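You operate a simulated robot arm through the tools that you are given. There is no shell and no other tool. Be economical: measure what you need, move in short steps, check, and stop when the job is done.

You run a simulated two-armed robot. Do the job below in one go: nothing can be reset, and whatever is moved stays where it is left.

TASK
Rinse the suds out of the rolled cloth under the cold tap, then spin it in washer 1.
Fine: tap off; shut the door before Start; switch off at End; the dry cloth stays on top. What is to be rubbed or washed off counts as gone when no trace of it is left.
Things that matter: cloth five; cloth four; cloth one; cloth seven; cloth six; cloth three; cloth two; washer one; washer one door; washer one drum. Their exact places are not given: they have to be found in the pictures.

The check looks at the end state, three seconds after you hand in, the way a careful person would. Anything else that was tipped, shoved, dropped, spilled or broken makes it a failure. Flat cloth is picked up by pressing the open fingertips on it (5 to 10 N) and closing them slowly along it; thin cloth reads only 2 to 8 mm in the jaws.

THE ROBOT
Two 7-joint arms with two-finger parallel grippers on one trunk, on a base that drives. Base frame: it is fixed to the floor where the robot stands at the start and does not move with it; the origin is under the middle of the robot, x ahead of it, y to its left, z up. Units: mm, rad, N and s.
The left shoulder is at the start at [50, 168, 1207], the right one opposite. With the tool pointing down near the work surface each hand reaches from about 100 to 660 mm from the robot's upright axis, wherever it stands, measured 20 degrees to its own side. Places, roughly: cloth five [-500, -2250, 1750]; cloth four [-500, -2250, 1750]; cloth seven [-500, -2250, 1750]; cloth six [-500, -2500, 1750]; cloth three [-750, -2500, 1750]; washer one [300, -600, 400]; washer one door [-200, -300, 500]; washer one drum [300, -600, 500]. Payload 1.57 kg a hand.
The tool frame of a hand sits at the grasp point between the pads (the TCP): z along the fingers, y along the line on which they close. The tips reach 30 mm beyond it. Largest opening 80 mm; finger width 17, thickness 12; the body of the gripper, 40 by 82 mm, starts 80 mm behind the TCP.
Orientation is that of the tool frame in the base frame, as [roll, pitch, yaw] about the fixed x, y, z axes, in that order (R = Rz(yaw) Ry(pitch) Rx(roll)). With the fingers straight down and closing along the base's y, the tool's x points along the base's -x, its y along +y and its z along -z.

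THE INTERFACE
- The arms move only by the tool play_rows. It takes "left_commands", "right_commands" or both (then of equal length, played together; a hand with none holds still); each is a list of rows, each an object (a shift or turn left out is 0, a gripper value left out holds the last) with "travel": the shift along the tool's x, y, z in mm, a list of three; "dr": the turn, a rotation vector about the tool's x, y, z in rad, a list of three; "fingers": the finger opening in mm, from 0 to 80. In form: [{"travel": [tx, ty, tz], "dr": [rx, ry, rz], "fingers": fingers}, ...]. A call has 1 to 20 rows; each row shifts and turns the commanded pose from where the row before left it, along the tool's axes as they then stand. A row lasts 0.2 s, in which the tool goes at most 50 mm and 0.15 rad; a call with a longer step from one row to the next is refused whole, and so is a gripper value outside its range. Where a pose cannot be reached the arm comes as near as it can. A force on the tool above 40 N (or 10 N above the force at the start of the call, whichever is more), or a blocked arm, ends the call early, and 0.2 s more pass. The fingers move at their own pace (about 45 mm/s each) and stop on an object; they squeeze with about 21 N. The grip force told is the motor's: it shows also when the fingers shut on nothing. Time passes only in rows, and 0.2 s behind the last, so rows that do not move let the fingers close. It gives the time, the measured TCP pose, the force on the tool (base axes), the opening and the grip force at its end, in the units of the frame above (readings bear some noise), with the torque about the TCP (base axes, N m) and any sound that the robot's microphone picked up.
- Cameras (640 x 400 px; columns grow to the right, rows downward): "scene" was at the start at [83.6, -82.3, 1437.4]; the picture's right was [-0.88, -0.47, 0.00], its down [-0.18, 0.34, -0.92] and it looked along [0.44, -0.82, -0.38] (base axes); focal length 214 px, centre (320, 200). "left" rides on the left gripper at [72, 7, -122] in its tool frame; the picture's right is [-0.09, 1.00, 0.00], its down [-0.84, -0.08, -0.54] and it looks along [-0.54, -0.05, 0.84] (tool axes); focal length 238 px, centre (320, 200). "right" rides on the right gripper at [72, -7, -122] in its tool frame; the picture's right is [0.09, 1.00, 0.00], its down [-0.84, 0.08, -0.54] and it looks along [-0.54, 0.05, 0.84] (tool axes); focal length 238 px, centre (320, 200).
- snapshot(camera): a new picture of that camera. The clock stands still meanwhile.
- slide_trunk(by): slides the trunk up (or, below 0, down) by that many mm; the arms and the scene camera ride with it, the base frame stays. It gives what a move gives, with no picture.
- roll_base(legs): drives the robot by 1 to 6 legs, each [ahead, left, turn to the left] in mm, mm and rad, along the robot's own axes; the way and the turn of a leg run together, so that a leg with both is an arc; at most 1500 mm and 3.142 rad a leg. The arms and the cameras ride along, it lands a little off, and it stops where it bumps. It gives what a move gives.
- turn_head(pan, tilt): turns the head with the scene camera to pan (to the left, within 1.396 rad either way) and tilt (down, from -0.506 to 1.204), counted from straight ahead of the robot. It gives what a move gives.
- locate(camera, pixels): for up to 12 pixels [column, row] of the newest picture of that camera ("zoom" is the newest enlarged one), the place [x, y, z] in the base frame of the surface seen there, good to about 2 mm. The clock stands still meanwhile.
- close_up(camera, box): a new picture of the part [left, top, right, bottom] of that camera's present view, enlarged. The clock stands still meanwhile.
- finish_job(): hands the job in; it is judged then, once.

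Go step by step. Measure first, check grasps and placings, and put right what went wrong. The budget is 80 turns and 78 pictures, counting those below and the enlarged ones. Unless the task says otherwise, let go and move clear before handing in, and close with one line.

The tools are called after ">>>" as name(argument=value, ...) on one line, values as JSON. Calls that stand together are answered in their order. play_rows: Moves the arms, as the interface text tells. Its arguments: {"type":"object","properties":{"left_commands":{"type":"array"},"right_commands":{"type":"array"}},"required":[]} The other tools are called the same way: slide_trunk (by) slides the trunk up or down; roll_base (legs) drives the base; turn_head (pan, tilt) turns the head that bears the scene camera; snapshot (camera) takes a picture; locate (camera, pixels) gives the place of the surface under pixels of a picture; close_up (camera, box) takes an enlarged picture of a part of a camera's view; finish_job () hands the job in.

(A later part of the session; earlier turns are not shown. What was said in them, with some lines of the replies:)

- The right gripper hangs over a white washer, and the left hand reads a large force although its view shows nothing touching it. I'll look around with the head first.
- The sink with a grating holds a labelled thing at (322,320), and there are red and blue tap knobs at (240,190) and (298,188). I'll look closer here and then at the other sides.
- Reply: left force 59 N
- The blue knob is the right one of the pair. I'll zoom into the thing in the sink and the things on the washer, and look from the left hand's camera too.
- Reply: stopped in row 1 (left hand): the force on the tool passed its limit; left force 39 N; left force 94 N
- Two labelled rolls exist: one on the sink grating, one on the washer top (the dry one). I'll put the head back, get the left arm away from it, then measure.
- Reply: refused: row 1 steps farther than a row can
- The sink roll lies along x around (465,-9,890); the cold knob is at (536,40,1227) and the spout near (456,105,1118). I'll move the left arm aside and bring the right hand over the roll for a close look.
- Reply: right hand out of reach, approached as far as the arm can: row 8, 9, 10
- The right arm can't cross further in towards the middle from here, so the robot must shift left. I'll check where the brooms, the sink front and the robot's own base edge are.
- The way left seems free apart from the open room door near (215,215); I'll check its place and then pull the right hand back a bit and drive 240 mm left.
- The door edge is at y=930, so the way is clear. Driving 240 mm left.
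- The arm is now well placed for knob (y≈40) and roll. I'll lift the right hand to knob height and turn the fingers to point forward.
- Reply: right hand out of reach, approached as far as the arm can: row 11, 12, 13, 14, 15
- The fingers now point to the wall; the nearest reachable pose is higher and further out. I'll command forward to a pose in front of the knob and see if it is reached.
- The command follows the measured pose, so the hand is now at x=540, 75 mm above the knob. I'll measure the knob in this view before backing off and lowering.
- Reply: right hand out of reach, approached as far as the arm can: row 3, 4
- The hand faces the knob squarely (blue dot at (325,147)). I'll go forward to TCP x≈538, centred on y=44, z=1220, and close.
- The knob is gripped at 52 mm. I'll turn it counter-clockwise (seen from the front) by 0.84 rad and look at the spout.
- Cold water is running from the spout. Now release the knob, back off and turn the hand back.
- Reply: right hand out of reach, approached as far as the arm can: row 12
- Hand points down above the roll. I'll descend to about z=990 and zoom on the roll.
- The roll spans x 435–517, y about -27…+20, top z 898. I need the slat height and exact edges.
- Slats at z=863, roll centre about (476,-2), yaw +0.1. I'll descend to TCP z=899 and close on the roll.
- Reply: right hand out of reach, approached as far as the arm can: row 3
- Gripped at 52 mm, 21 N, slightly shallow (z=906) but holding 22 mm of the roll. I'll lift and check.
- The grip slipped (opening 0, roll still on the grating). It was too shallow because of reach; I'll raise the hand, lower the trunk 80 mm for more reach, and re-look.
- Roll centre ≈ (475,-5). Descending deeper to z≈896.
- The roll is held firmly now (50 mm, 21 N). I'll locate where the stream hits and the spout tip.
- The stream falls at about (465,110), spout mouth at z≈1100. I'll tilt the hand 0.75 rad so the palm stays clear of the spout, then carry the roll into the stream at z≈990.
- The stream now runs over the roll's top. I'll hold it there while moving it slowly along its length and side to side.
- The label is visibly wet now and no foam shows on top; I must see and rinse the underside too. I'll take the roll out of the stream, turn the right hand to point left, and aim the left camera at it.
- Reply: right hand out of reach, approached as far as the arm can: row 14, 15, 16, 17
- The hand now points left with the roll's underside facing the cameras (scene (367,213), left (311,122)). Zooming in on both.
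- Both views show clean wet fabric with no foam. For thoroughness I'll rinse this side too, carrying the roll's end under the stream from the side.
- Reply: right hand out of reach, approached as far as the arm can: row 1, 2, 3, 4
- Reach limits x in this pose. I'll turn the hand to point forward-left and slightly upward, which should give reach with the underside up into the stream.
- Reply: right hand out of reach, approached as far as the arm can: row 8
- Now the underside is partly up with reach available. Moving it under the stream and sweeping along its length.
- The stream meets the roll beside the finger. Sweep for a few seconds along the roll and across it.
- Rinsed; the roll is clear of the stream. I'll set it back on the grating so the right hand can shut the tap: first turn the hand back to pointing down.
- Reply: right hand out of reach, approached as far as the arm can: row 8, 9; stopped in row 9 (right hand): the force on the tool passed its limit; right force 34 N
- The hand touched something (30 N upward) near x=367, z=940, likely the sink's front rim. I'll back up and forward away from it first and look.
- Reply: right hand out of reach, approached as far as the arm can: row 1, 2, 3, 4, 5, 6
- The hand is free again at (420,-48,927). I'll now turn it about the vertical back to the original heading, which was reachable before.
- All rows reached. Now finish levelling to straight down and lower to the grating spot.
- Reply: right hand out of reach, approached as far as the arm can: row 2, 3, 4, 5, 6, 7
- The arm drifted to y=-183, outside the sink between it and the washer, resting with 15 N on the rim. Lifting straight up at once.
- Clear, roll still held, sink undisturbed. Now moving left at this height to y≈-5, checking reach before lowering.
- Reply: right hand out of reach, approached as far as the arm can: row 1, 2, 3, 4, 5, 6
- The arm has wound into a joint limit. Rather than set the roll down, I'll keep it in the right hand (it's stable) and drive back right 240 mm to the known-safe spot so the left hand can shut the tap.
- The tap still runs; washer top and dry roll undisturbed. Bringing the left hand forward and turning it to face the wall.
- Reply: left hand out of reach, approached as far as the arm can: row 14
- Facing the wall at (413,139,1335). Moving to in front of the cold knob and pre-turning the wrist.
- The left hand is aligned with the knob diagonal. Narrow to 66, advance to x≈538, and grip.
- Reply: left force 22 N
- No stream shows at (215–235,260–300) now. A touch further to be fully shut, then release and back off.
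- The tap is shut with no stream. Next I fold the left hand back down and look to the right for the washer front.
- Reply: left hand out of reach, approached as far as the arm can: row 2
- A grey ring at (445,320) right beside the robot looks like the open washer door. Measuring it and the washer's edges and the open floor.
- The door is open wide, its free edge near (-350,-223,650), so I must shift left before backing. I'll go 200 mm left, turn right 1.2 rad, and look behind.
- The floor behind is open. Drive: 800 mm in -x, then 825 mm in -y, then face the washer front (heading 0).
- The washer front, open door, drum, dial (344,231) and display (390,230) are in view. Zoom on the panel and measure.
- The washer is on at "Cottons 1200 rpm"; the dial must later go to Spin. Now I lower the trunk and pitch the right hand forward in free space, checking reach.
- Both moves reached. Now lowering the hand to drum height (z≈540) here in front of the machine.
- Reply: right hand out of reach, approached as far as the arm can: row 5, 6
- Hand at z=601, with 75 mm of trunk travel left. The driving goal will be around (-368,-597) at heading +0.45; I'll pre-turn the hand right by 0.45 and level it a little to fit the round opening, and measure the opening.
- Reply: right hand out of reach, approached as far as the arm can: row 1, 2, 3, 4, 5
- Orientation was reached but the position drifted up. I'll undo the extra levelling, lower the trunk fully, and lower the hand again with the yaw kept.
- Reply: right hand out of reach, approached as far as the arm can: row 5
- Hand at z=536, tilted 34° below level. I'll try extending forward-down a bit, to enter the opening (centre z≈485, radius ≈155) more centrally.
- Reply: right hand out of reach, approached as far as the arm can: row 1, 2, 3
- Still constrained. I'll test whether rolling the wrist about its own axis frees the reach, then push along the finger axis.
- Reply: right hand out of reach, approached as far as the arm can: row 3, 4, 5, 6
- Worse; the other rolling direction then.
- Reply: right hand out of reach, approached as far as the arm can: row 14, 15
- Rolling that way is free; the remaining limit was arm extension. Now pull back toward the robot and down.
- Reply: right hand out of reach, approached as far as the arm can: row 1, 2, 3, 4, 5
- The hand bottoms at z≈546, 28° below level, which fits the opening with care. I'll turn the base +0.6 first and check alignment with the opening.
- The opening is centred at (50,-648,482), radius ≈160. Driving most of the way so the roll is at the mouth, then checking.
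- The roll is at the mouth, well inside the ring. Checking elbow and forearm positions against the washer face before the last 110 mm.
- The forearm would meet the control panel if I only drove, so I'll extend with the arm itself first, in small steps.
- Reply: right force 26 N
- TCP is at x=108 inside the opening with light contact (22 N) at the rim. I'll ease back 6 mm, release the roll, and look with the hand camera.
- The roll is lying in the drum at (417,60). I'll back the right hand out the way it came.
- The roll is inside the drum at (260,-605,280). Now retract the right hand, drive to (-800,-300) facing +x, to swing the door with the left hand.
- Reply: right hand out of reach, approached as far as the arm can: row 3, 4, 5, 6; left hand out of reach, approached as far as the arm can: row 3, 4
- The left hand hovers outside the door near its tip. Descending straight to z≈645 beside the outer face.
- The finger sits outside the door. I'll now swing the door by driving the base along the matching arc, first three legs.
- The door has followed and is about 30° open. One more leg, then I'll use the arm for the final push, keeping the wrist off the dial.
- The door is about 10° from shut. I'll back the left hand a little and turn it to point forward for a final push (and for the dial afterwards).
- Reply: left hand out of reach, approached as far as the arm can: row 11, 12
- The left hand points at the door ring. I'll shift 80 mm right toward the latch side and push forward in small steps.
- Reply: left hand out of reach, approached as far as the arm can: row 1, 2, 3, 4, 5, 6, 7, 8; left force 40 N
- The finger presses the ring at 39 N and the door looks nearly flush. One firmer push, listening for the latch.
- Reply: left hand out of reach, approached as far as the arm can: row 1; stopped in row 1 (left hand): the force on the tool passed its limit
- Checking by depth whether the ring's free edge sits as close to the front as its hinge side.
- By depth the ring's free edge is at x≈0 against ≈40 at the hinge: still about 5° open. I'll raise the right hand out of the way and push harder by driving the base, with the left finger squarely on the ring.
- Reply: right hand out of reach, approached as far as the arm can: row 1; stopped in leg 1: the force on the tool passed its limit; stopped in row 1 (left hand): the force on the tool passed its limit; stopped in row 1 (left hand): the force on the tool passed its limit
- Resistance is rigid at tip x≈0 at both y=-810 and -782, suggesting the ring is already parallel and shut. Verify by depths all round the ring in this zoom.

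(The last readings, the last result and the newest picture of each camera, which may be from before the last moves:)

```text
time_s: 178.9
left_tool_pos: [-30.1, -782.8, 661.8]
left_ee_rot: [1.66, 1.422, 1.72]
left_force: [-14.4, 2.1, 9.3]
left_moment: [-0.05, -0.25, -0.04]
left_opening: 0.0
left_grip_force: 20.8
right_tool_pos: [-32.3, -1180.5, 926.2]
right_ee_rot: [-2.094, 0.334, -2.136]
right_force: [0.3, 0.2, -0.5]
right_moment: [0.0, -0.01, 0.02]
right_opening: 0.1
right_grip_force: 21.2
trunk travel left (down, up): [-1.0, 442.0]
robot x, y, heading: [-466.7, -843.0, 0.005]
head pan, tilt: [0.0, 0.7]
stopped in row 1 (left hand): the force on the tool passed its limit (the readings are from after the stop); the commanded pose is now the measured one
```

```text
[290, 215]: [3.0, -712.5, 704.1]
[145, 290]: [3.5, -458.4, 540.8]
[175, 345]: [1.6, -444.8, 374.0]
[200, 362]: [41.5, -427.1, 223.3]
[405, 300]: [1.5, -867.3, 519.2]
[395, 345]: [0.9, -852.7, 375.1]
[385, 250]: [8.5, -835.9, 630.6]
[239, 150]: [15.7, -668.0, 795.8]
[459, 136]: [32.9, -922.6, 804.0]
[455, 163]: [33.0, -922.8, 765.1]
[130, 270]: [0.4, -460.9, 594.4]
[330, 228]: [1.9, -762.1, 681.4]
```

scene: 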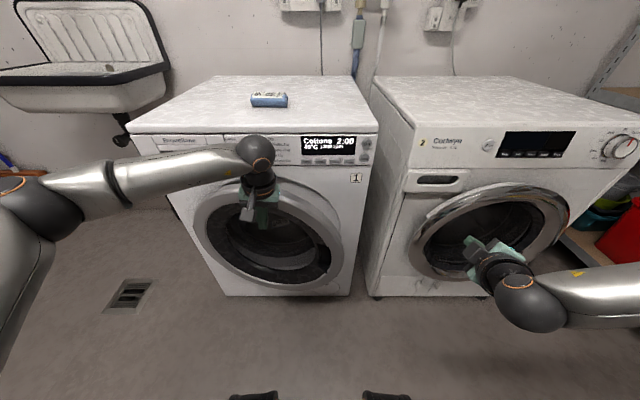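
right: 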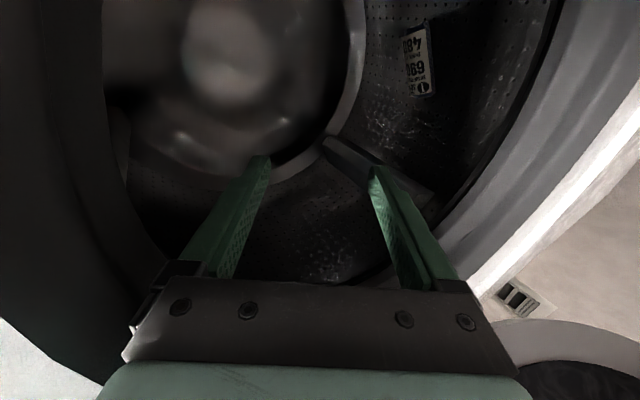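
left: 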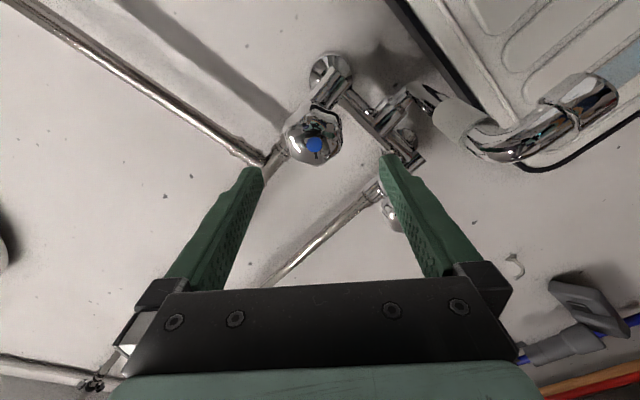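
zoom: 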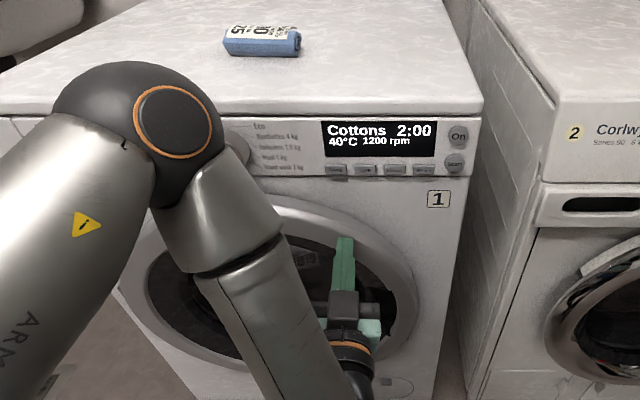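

All round the ring reads x≈1–3, so the door is properly shut. Now the dial: centre about (15,-647,795), pointer on Cottons; Spin lies about 108° counter-clockwise. I'll place the left hand in front of it, open, with the wrist pre-turned.

>>> roll_base(legs=[[-55, 0, 0], [0, 136, 0]])

>>> slide_trunk(by=132)

>>> play_rows(left_commands=[{"dr": [0, 0, 0.135], "fingers": 68}, {"dr": [0, 0, 0.135]}, {"dr": [0, 0, 0.135]}, {"dr": [0, 0, 0.135]}, {"dr": [0, 0, 0.135]}, {"dr": [0, 0, 0.135]}, {"dr": [0, 0, 0.135]}, {}])

>>> snapshot(camera="left")

>>> locate(camera="left", pixels=[[320, 130], [320, 150], [320, 165], [300, 150], [340, 150], [320, 110], [300, 130], [340, 130]])

```text
time_s: 180.7
left_tool_pos: [-82.9, -647.0, 660.9]
left_ee_rot: [1.688, 1.423, 1.748]
left_force: [0.1, 0.0, 0.8]
left_moment: [0.01, -0.01, 0.01]
left_opening: 0.0
left_grip_force: 21.0
right_tool_pos: [-86.1, -1045.2, 926.1]
right_ee_rot: [-2.096, 0.331, -2.139]
right_force: [-0.6, 0.0, 0.2]
right_moment: [-0.01, -0.02, -0.02]
right_opening: 0.1
right_grip_force: 20.9
trunk travel left (down, up): [-1.0, 442.0]
robot x, y, heading: [-521.4, -707.3, 0.002]
head pan, tilt: [0.0, 0.7]
```

```text
time_s: 182.3
left_tool_pos: [-82.9, -647.9, 791.9]
left_ee_rot: [1.689, 1.422, 1.745]
left_force: [-0.1, 0.1, 0.8]
left_moment: [0.0, -0.01, 0.0]
left_opening: 0.0
left_grip_force: 21.7
right_tool_pos: [-86.6, -1045.6, 1058.3]
right_ee_rot: [-2.098, 0.333, -2.137]
right_force: [0.2, -0.2, 1.0]
right_moment: [-0.01, 0.01, 0.0]
right_opening: 0.2
right_grip_force: 21.0
trunk travel left (down, up): [-133.0, 310.0]
robot x, y, heading: [-523.0, -708.5, -0.001]
head pan, tilt: [0.0, 0.7]
```

```text
time_s: 184.1
left_tool_pos: [-82.4, -647.0, 791.7]
left_ee_rot: [1.59, 0.476, 1.638]
left_force: [0.2, 0.2, -0.3]
left_moment: [0.01, 0.01, -0.02]
left_opening: 68.0
left_grip_force: 0.2
right_tool_pos: [-86.4, -1045.1, 1058.2]
right_ee_rot: [-2.097, 0.33, -2.14]
right_force: [0.1, -0.3, 0.3]
right_moment: [-0.02, -0.01, -0.03]
right_opening: 0.0
right_grip_force: 21.3
trunk travel left (down, up): [-133.0, 310.0]
robot x, y, heading: [-520.6, -708.1, -0.003]
head pan, tilt: [0.0, 0.7]
```

```text
4 pictures are left
```

left: 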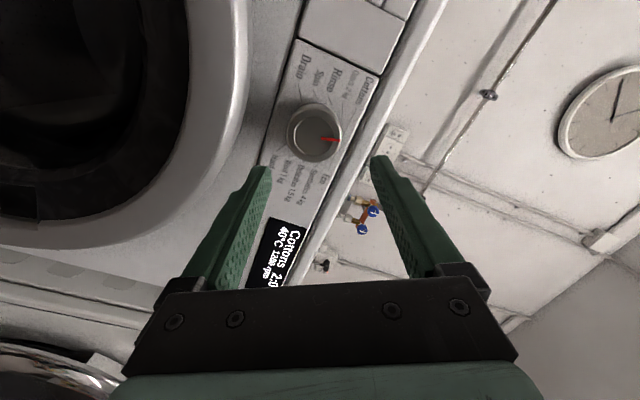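

```text
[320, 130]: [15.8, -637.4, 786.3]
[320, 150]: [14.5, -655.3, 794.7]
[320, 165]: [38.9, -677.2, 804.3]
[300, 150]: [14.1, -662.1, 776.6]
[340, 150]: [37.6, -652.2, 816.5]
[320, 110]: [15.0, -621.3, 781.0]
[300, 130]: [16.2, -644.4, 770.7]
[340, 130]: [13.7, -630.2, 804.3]
```

The dial centre is at about (15,-641,782), pointer on Cottons, labels Drain/Spin/Rinse/Quick/Cottons going round. I'll drive 60 mm in, fine-adjust, grip, and turn 108° counter-clockwise, then read the display.

>>> roll_base(legs=[[60, 0, 0]])

>>> play_rows(left_commands=[{"travel": [4.7, -6.9, 0]}, {"travel": [0, 0, 12]}, {"travel": [0, 0, 12]}, {"fingers": 30}, {"fingers": 30}, {"fingers": 30}, {"fingers": 30}])

>>> play_rows(left_commands=[{"dr": [0, 0, -0.135]}, {"dr": [0, 0, -0.135]}, {"dr": [0, 0, -0.135]}, {"dr": [0, 0, -0.135]}, {"dr": [0, 0, -0.135]}, {"dr": [0, 0, -0.135]}, {"dr": [0, 0, -0.135]}, {"dr": [0, 0, -0.135]}, {"dr": [0, 0, -0.135]}, {"dr": [0, 0, -0.135]}, {"dr": [0, 0, -0.135]}, {"dr": [0, 0, -0.135]}, {"dr": [0, 0, -0.135]}, {"dr": [0, 0, -0.135]}, {}])

>>> close_up(camera="scene", box=[220, 90, 400, 230])

```text
time_s: 185.1
left_tool_pos: [-22.4, -648.2, 792.8]
left_ee_rot: [1.59, 0.478, 1.642]
left_force: [0.3, 0.5, -0.6]
left_moment: [-0.02, -0.01, -0.02]
left_opening: 68.2
left_grip_force: 0.1
right_tool_pos: [-27.6, -1045.4, 1058.4]
right_ee_rot: [-2.098, 0.332, -2.139]
right_force: [-0.6, -0.2, -0.2]
right_moment: [0.0, -0.01, -0.02]
right_opening: 0.2
right_grip_force: 20.8
trunk travel left (down, up): [-133.0, 310.0]
robot x, y, heading: [-463.9, -706.0, 0.004]
head pan, tilt: [0.0, 0.7]
```

```text
time_s: 186.7
left_tool_pos: [1.3, -644.8, 785.2]
left_ee_rot: [1.587, 0.479, 1.641]
left_force: [2.9, 4.7, 9.5]
left_moment: [0.02, -0.24, 0.25]
left_opening: 52.0
left_grip_force: 41.2
right_tool_pos: [-27.8, -1045.0, 1058.6]
right_ee_rot: [-2.098, 0.331, -2.136]
right_force: [0.0, -0.1, 0.2]
right_moment: [0.01, -0.04, 0.0]
right_opening: 0.1
right_grip_force: 21.3
trunk travel left (down, up): [-133.0, 310.0]
robot x, y, heading: [-461.2, -706.3, 0.002]
head pan, tilt: [0.0, 0.7]
```

```text
time_s: 189.9
left_tool_pos: [-0.3, -646.4, 783.5]
left_ee_rot: [-1.595, 0.768, -1.532]
left_force: [-1.8, -6.3, 9.4]
left_moment: [0.05, 0.18, -0.95]
left_opening: 51.9
left_grip_force: 44.9
right_tool_pos: [-26.7, -1046.7, 1058.3]
right_ee_rot: [-2.095, 0.334, -2.14]
right_force: [-0.5, -0.3, -0.1]
right_moment: [0.02, 0.01, 0.01]
right_opening: 0.0
right_grip_force: 20.9
trunk travel left (down, up): [-133.0, 310.0]
robot x, y, heading: [-459.2, -709.3, 0.005]
head pan, tilt: [0.0, 0.7]
```

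```text
2.86 times, centred on (310, 160) of scene
```

zoom: 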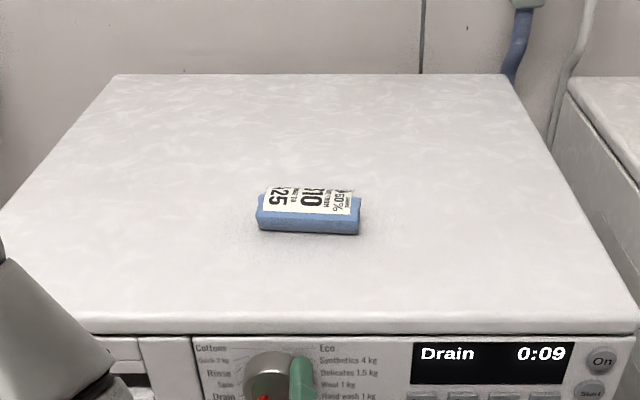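

The display reads "Drain 0:09", one step too far. Turning back 0.47 rad to Spin, then release, back off, close fingers, and move in front of Start (33,-923,764).

>>> play_rows(left_commands=[{"dr": [0, 0, 0.12]}, {"dr": [0, 0, 0.12]}, {"dr": [0, 0, 0.12]}, {"dr": [0, 0, 0.11]}, {}, {"fingers": 68}, {}, {}, {"travel": [0, 0, -30]}, {"travel": [0, 0, -40]}, {"fingers": 0}, {}, {}, {}, {}])

>>> roll_base(legs=[[0, -277, 0]])

>>> slide_trunk(by=-19)

>>> snapshot(camera="left")

>>> locate(camera="left", pixels=[[320, 130], [320, 110], [340, 130], [300, 130], [320, 150], [340, 110], [300, 110]])

```text
time_s: 193.1
left_tool_pos: [-60.8, -649.1, 789.1]
left_ee_rot: [-1.638, 1.242, -1.574]
left_force: [0.0, -1.1, -0.9]
left_moment: [0.0, -0.02, 0.0]
left_opening: 0.3
left_grip_force: 21.1
left hand out of reach, approached as far as the arm can: row 10
right_tool_pos: [-25.4, -1045.0, 1057.7]
right_ee_rot: [-2.098, 0.333, -2.139]
right_force: [-0.4, -0.4, -0.1]
right_moment: [-0.02, -0.02, -0.01]
right_opening: 0.0
right_grip_force: 20.9
trunk travel left (down, up): [-133.0, 310.0]
robot x, y, heading: [-462.9, -705.0, 0.001]
head pan, tilt: [0.0, 0.7]
```

```text
time_s: 195.1
left_tool_pos: [-60.5, -926.0, 788.0]
left_ee_rot: [-1.638, 1.242, -1.575]
left_force: [-0.1, 0.9, 0.7]
left_moment: [0.04, -0.03, 0.06]
left_opening: 0.1
left_grip_force: 20.5
right_tool_pos: [-26.4, -1322.2, 1057.7]
right_ee_rot: [-2.098, 0.332, -2.136]
right_force: [0.6, 0.6, -0.1]
right_moment: [0.01, 0.0, -0.01]
right_opening: 0.0
right_grip_force: 21.4
trunk travel left (down, up): [-133.0, 310.0]
robot x, y, heading: [-458.8, -984.2, 0.003]
head pan, tilt: [0.0, 0.7]
```

```text
time_s: 195.7
left_tool_pos: [-59.1, -925.2, 768.9]
left_ee_rot: [-1.639, 1.243, -1.574]
left_force: [0.1, -0.1, -0.2]
left_moment: [0.01, 0.02, -0.01]
left_opening: 0.0
left_grip_force: 21.0
right_tool_pos: [-26.2, -1322.8, 1039.3]
right_ee_rot: [-2.097, 0.332, -2.135]
right_force: [1.0, 0.4, 0.2]
right_moment: [0.01, -0.04, 0.01]
right_opening: 0.0
right_grip_force: 21.2
trunk travel left (down, up): [-114.0, 329.0]
robot x, y, heading: [-460.7, -984.5, 0.003]
head pan, tilt: [0.0, 0.7]
```

```text
2 pictures are left
```

left: 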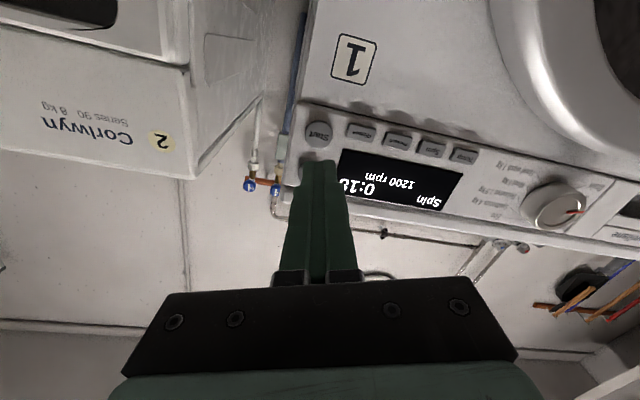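

```text
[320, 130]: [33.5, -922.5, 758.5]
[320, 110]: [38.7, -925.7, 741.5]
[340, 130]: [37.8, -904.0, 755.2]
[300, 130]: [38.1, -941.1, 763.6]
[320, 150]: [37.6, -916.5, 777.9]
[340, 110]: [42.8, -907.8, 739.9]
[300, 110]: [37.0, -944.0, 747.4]
```

Display shows "Spin 1200 rpm" and the fingertip is in front of Start (318,133). Pressing it, backing off, and waiting with an ear for sounds.

>>> play_rows(left_commands=[{"travel": [5.8, -2.2, 20]}, {"travel": [0, 0, 30]}, {"travel": [0, 0, 8]}, {"travel": [0, 0, 4]}, {"travel": [0, 0, 3]}, {"travel": [0, 0, 3]}, {}, {"travel": [0, 0, -20]}, {"travel": [0, 0, -25]}, {}])

>>> play_rows(left_commands=[{}, {}, {}, {}, {}, {}, {}, {}, {}, {}, {}, {}, {}, {}, {}, {}, {}, {}, {}, {}])

>>> close_up(camera="left", box=[240, 60, 600, 285])

>>> play_rows(left_commands=[{}, {}, {}, {}, {}, {}, {}, {}, {}, {}, {}, {}, {}, {}, {}, {}, {}, {}, {}, {}])

>>> play_rows(left_commands=[{}, {}, {}, {}, {}, {}, {}, {}, {}, {}, {}, {}, {}, {}, {}, {}, {}, {}, {}, {}])

>>> play_rows(left_commands=[{}, {}, {}, {}, {}, {}, {}, {}, {}, {}, {}, {}, {}, {}, {}, {}, {}, {}, {}, {}])

```text
time_s: 197.9
left_tool_pos: [-37.2, -927.9, 763.9]
left_ee_rot: [-1.638, 1.243, -1.574]
left_force: [0.3, 0.6, -0.2]
left_moment: [-0.01, -0.06, -0.01]
left_opening: 0.0
left_grip_force: 20.9
right_tool_pos: [-25.2, -1321.6, 1040.2]
right_ee_rot: [-2.099, 0.333, -2.137]
right_force: [-0.6, 0.3, -0.6]
right_moment: [0.01, -0.02, 0.0]
right_opening: 0.2
right_grip_force: 20.9
trunk travel left (down, up): [-114.0, 329.0]
robot x, y, heading: [-464.0, -983.1, 0.007]
head pan, tilt: [0.0, 0.7]
heard: click
```

```text
time_s: 202.1
left_tool_pos: [-37.0, -929.2, 763.6]
left_ee_rot: [-1.641, 1.243, -1.575]
left_force: [0.0, 0.4, -0.3]
left_moment: [-0.02, -0.01, -0.02]
left_opening: 0.0
left_grip_force: 21.2
right_tool_pos: [-27.0, -1321.7, 1038.5]
right_ee_rot: [-2.098, 0.332, -2.136]
right_force: [1.0, 0.0, 0.3]
right_moment: [0.01, -0.03, 0.01]
right_opening: 0.1
right_grip_force: 20.7
trunk travel left (down, up): [-114.0, 329.0]
robot x, y, heading: [-461.0, -980.9, 0.002]
head pan, tilt: [0.0, 0.7]
```

```text
1.78 times, centred on (420, 172) of left
```

zoom: 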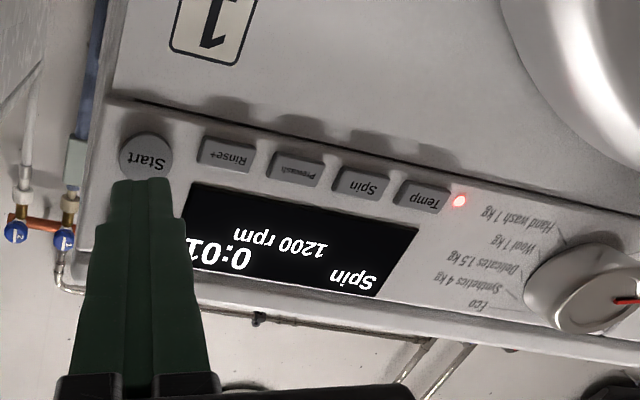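

```text
time_s: 206.3
left_tool_pos: [-36.4, -927.2, 763.4]
left_ee_rot: [-1.639, 1.243, -1.574]
left_force: [0.0, -0.4, 0.3]
left_moment: [-0.02, 0.01, -0.01]
left_opening: 0.0
left_grip_force: 20.8
right_tool_pos: [-26.8, -1323.0, 1039.9]
right_ee_rot: [-2.096, 0.332, -2.136]
right_force: [0.7, -0.4, -0.3]
right_moment: [0.0, 0.0, 0.01]
right_opening: 0.0
right_grip_force: 20.7
trunk travel left (down, up): [-114.0, 329.0]
robot x, y, heading: [-461.8, -982.2, 0.006]
head pan, tilt: [0.0, 0.7]
```

```text
time_s: 210.5
left_tool_pos: [-36.1, -929.3, 763.8]
left_ee_rot: [-1.64, 1.241, -1.575]
left_force: [0.2, 0.7, -0.3]
left_moment: [-0.02, 0.0, 0.03]
left_opening: 0.0
left_grip_force: 20.6
right_tool_pos: [-26.1, -1322.1, 1039.2]
right_ee_rot: [-2.099, 0.332, -2.137]
right_force: [-0.8, 0.6, 0.5]
right_moment: [0.0, -0.03, -0.02]
right_opening: 0.0
right_grip_force: 20.3
trunk travel left (down, up): [-114.0, 329.0]
robot x, y, heading: [-467.1, -980.4, 0.003]
head pan, tilt: [0.0, 0.7]
```

```text
time_s: 214.7
left_tool_pos: [-38.4, -927.7, 763.0]
left_ee_rot: [-1.64, 1.244, -1.575]
left_force: [-0.4, -0.1, 0.2]
left_moment: [0.03, -0.02, -0.03]
left_opening: 0.0
left_grip_force: 20.6
right_tool_pos: [-26.7, -1322.7, 1039.4]
right_ee_rot: [-2.097, 0.331, -2.136]
right_force: [0.6, 0.5, 0.1]
right_moment: [0.0, 0.01, -0.01]
right_opening: 0.0
right_grip_force: 21.1
trunk travel left (down, up): [-114.0, 329.0]
robot x, y, heading: [-464.1, -984.0, 0.006]
head pan, tilt: [0.0, 0.7]
5 turns are left
```

Start clicked and "Spin 0:01" was running with the door-lock light on; 13 s more have passed. Checking the display for End.

>>> close_up(camera="left", box=[240, 60, 600, 285])

```text
1.78 times, centred on (420, 172) of left
4 turns are left
```

zoom: 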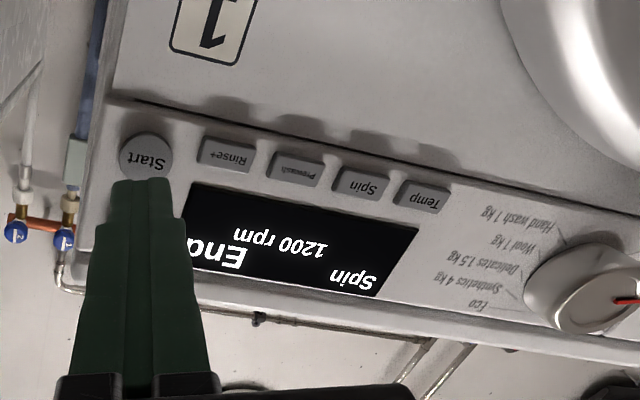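

The display reads "End". Moving up 40 mm to the On/Off button (33,-922,803) and pressing it once.

>>> play_rows(left_commands=[{"travel": [-19, -6.4, 0]}, {"travel": [-19, -6.4, 0]}, {}, {"travel": [0, 0, 20]}, {"travel": [0, 0, 12]}, {"travel": [0, 0, 6]}, {"travel": [0, 0, 4]}, {"travel": [0, 0, 3]}, {"travel": [0, 0, 3]}, {}, {"travel": [0, 0, -20]}, {"travel": [0, 0, -25]}, {}])

```text
time_s: 216.9
left_tool_pos: [6.6, -926.0, 802.9]
left_ee_rot: [-1.648, 1.245, -1.586]
left_force: [-15.9, 2.6, 6.3]
left_moment: [-0.05, -0.25, 0.01]
left_opening: 0.0
left_grip_force: 21.3
right_tool_pos: [-28.1, -1321.5, 1040.0]
right_ee_rot: [-2.093, 0.334, -2.138]
right_force: [0.1, -0.2, -0.6]
right_moment: [0.0, 0.0, 0.02]
right_opening: 0.1
right_grip_force: 21.0
trunk travel left (down, up): [-114.0, 329.0]
robot x, y, heading: [-464.1, -982.5, 0.005]
head pan, tilt: [0.0, 0.7]
heard: click
stopped in row 10 (left hand): the force on the tool passed its limit (the readings are from after the stop); the commanded pose is now the measured one
3 turns are left
```

The button clicked once, so the washer is switched off. Backing the hand clear without pressing again.

>>> play_rows(left_commands=[{"travel": [0, 0, -20]}, {"travel": [0, 0, -30]}, {"travel": [0, 0, -20]}, {}])

>>> roll_base(legs=[[-120, 0, 0]])

```text
time_s: 217.9
left_tool_pos: [-60.6, -929.4, 802.9]
left_ee_rot: [-1.658, 1.243, -1.595]
left_force: [0.0, 0.5, 0.4]
left_moment: [-0.01, -0.01, 0.02]
left_opening: 0.0
left_grip_force: 22.0
right_tool_pos: [-27.5, -1322.3, 1038.8]
right_ee_rot: [-2.097, 0.331, -2.135]
right_force: [-0.4, -0.4, -1.3]
right_moment: [-0.03, 0.0, 0.0]
right_opening: 0.0
right_grip_force: 21.0
trunk travel left (down, up): [-114.0, 329.0]
robot x, y, heading: [-464.2, -982.4, 0.002]
head pan, tilt: [0.0, 0.7]
```

```text
time_s: 219.1
left_tool_pos: [-178.8, -930.0, 802.9]
left_ee_rot: [-1.656, 1.245, -1.597]
left_force: [0.3, 0.3, 0.2]
left_moment: [0.04, -0.01, 0.02]
left_opening: 0.0
left_grip_force: 21.0
right_tool_pos: [-143.6, -1321.5, 1039.4]
right_ee_rot: [-2.098, 0.33, -2.138]
right_force: [0.4, 0.0, -0.8]
right_moment: [0.04, -0.01, -0.03]
right_opening: 0.0
right_grip_force: 21.2
trunk travel left (down, up): [-114.0, 329.0]
robot x, y, heading: [-581.5, -985.6, 0.001]
head pan, tilt: [0.0, 0.7]
2 turns are left
```

Both hands are clear and no forces remain, so I'm handing in.

>>> finish_job()

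```text
The job is handed in.
```

I rinsed the rolled cloth under the cold tap and spun it in washer 1 until the display read "End". The tap is off, the door was shut before Start, and the dry cloth is still on top. I pressed the On button once at the end and heard a click; I had no pictures left to see the display go dark.
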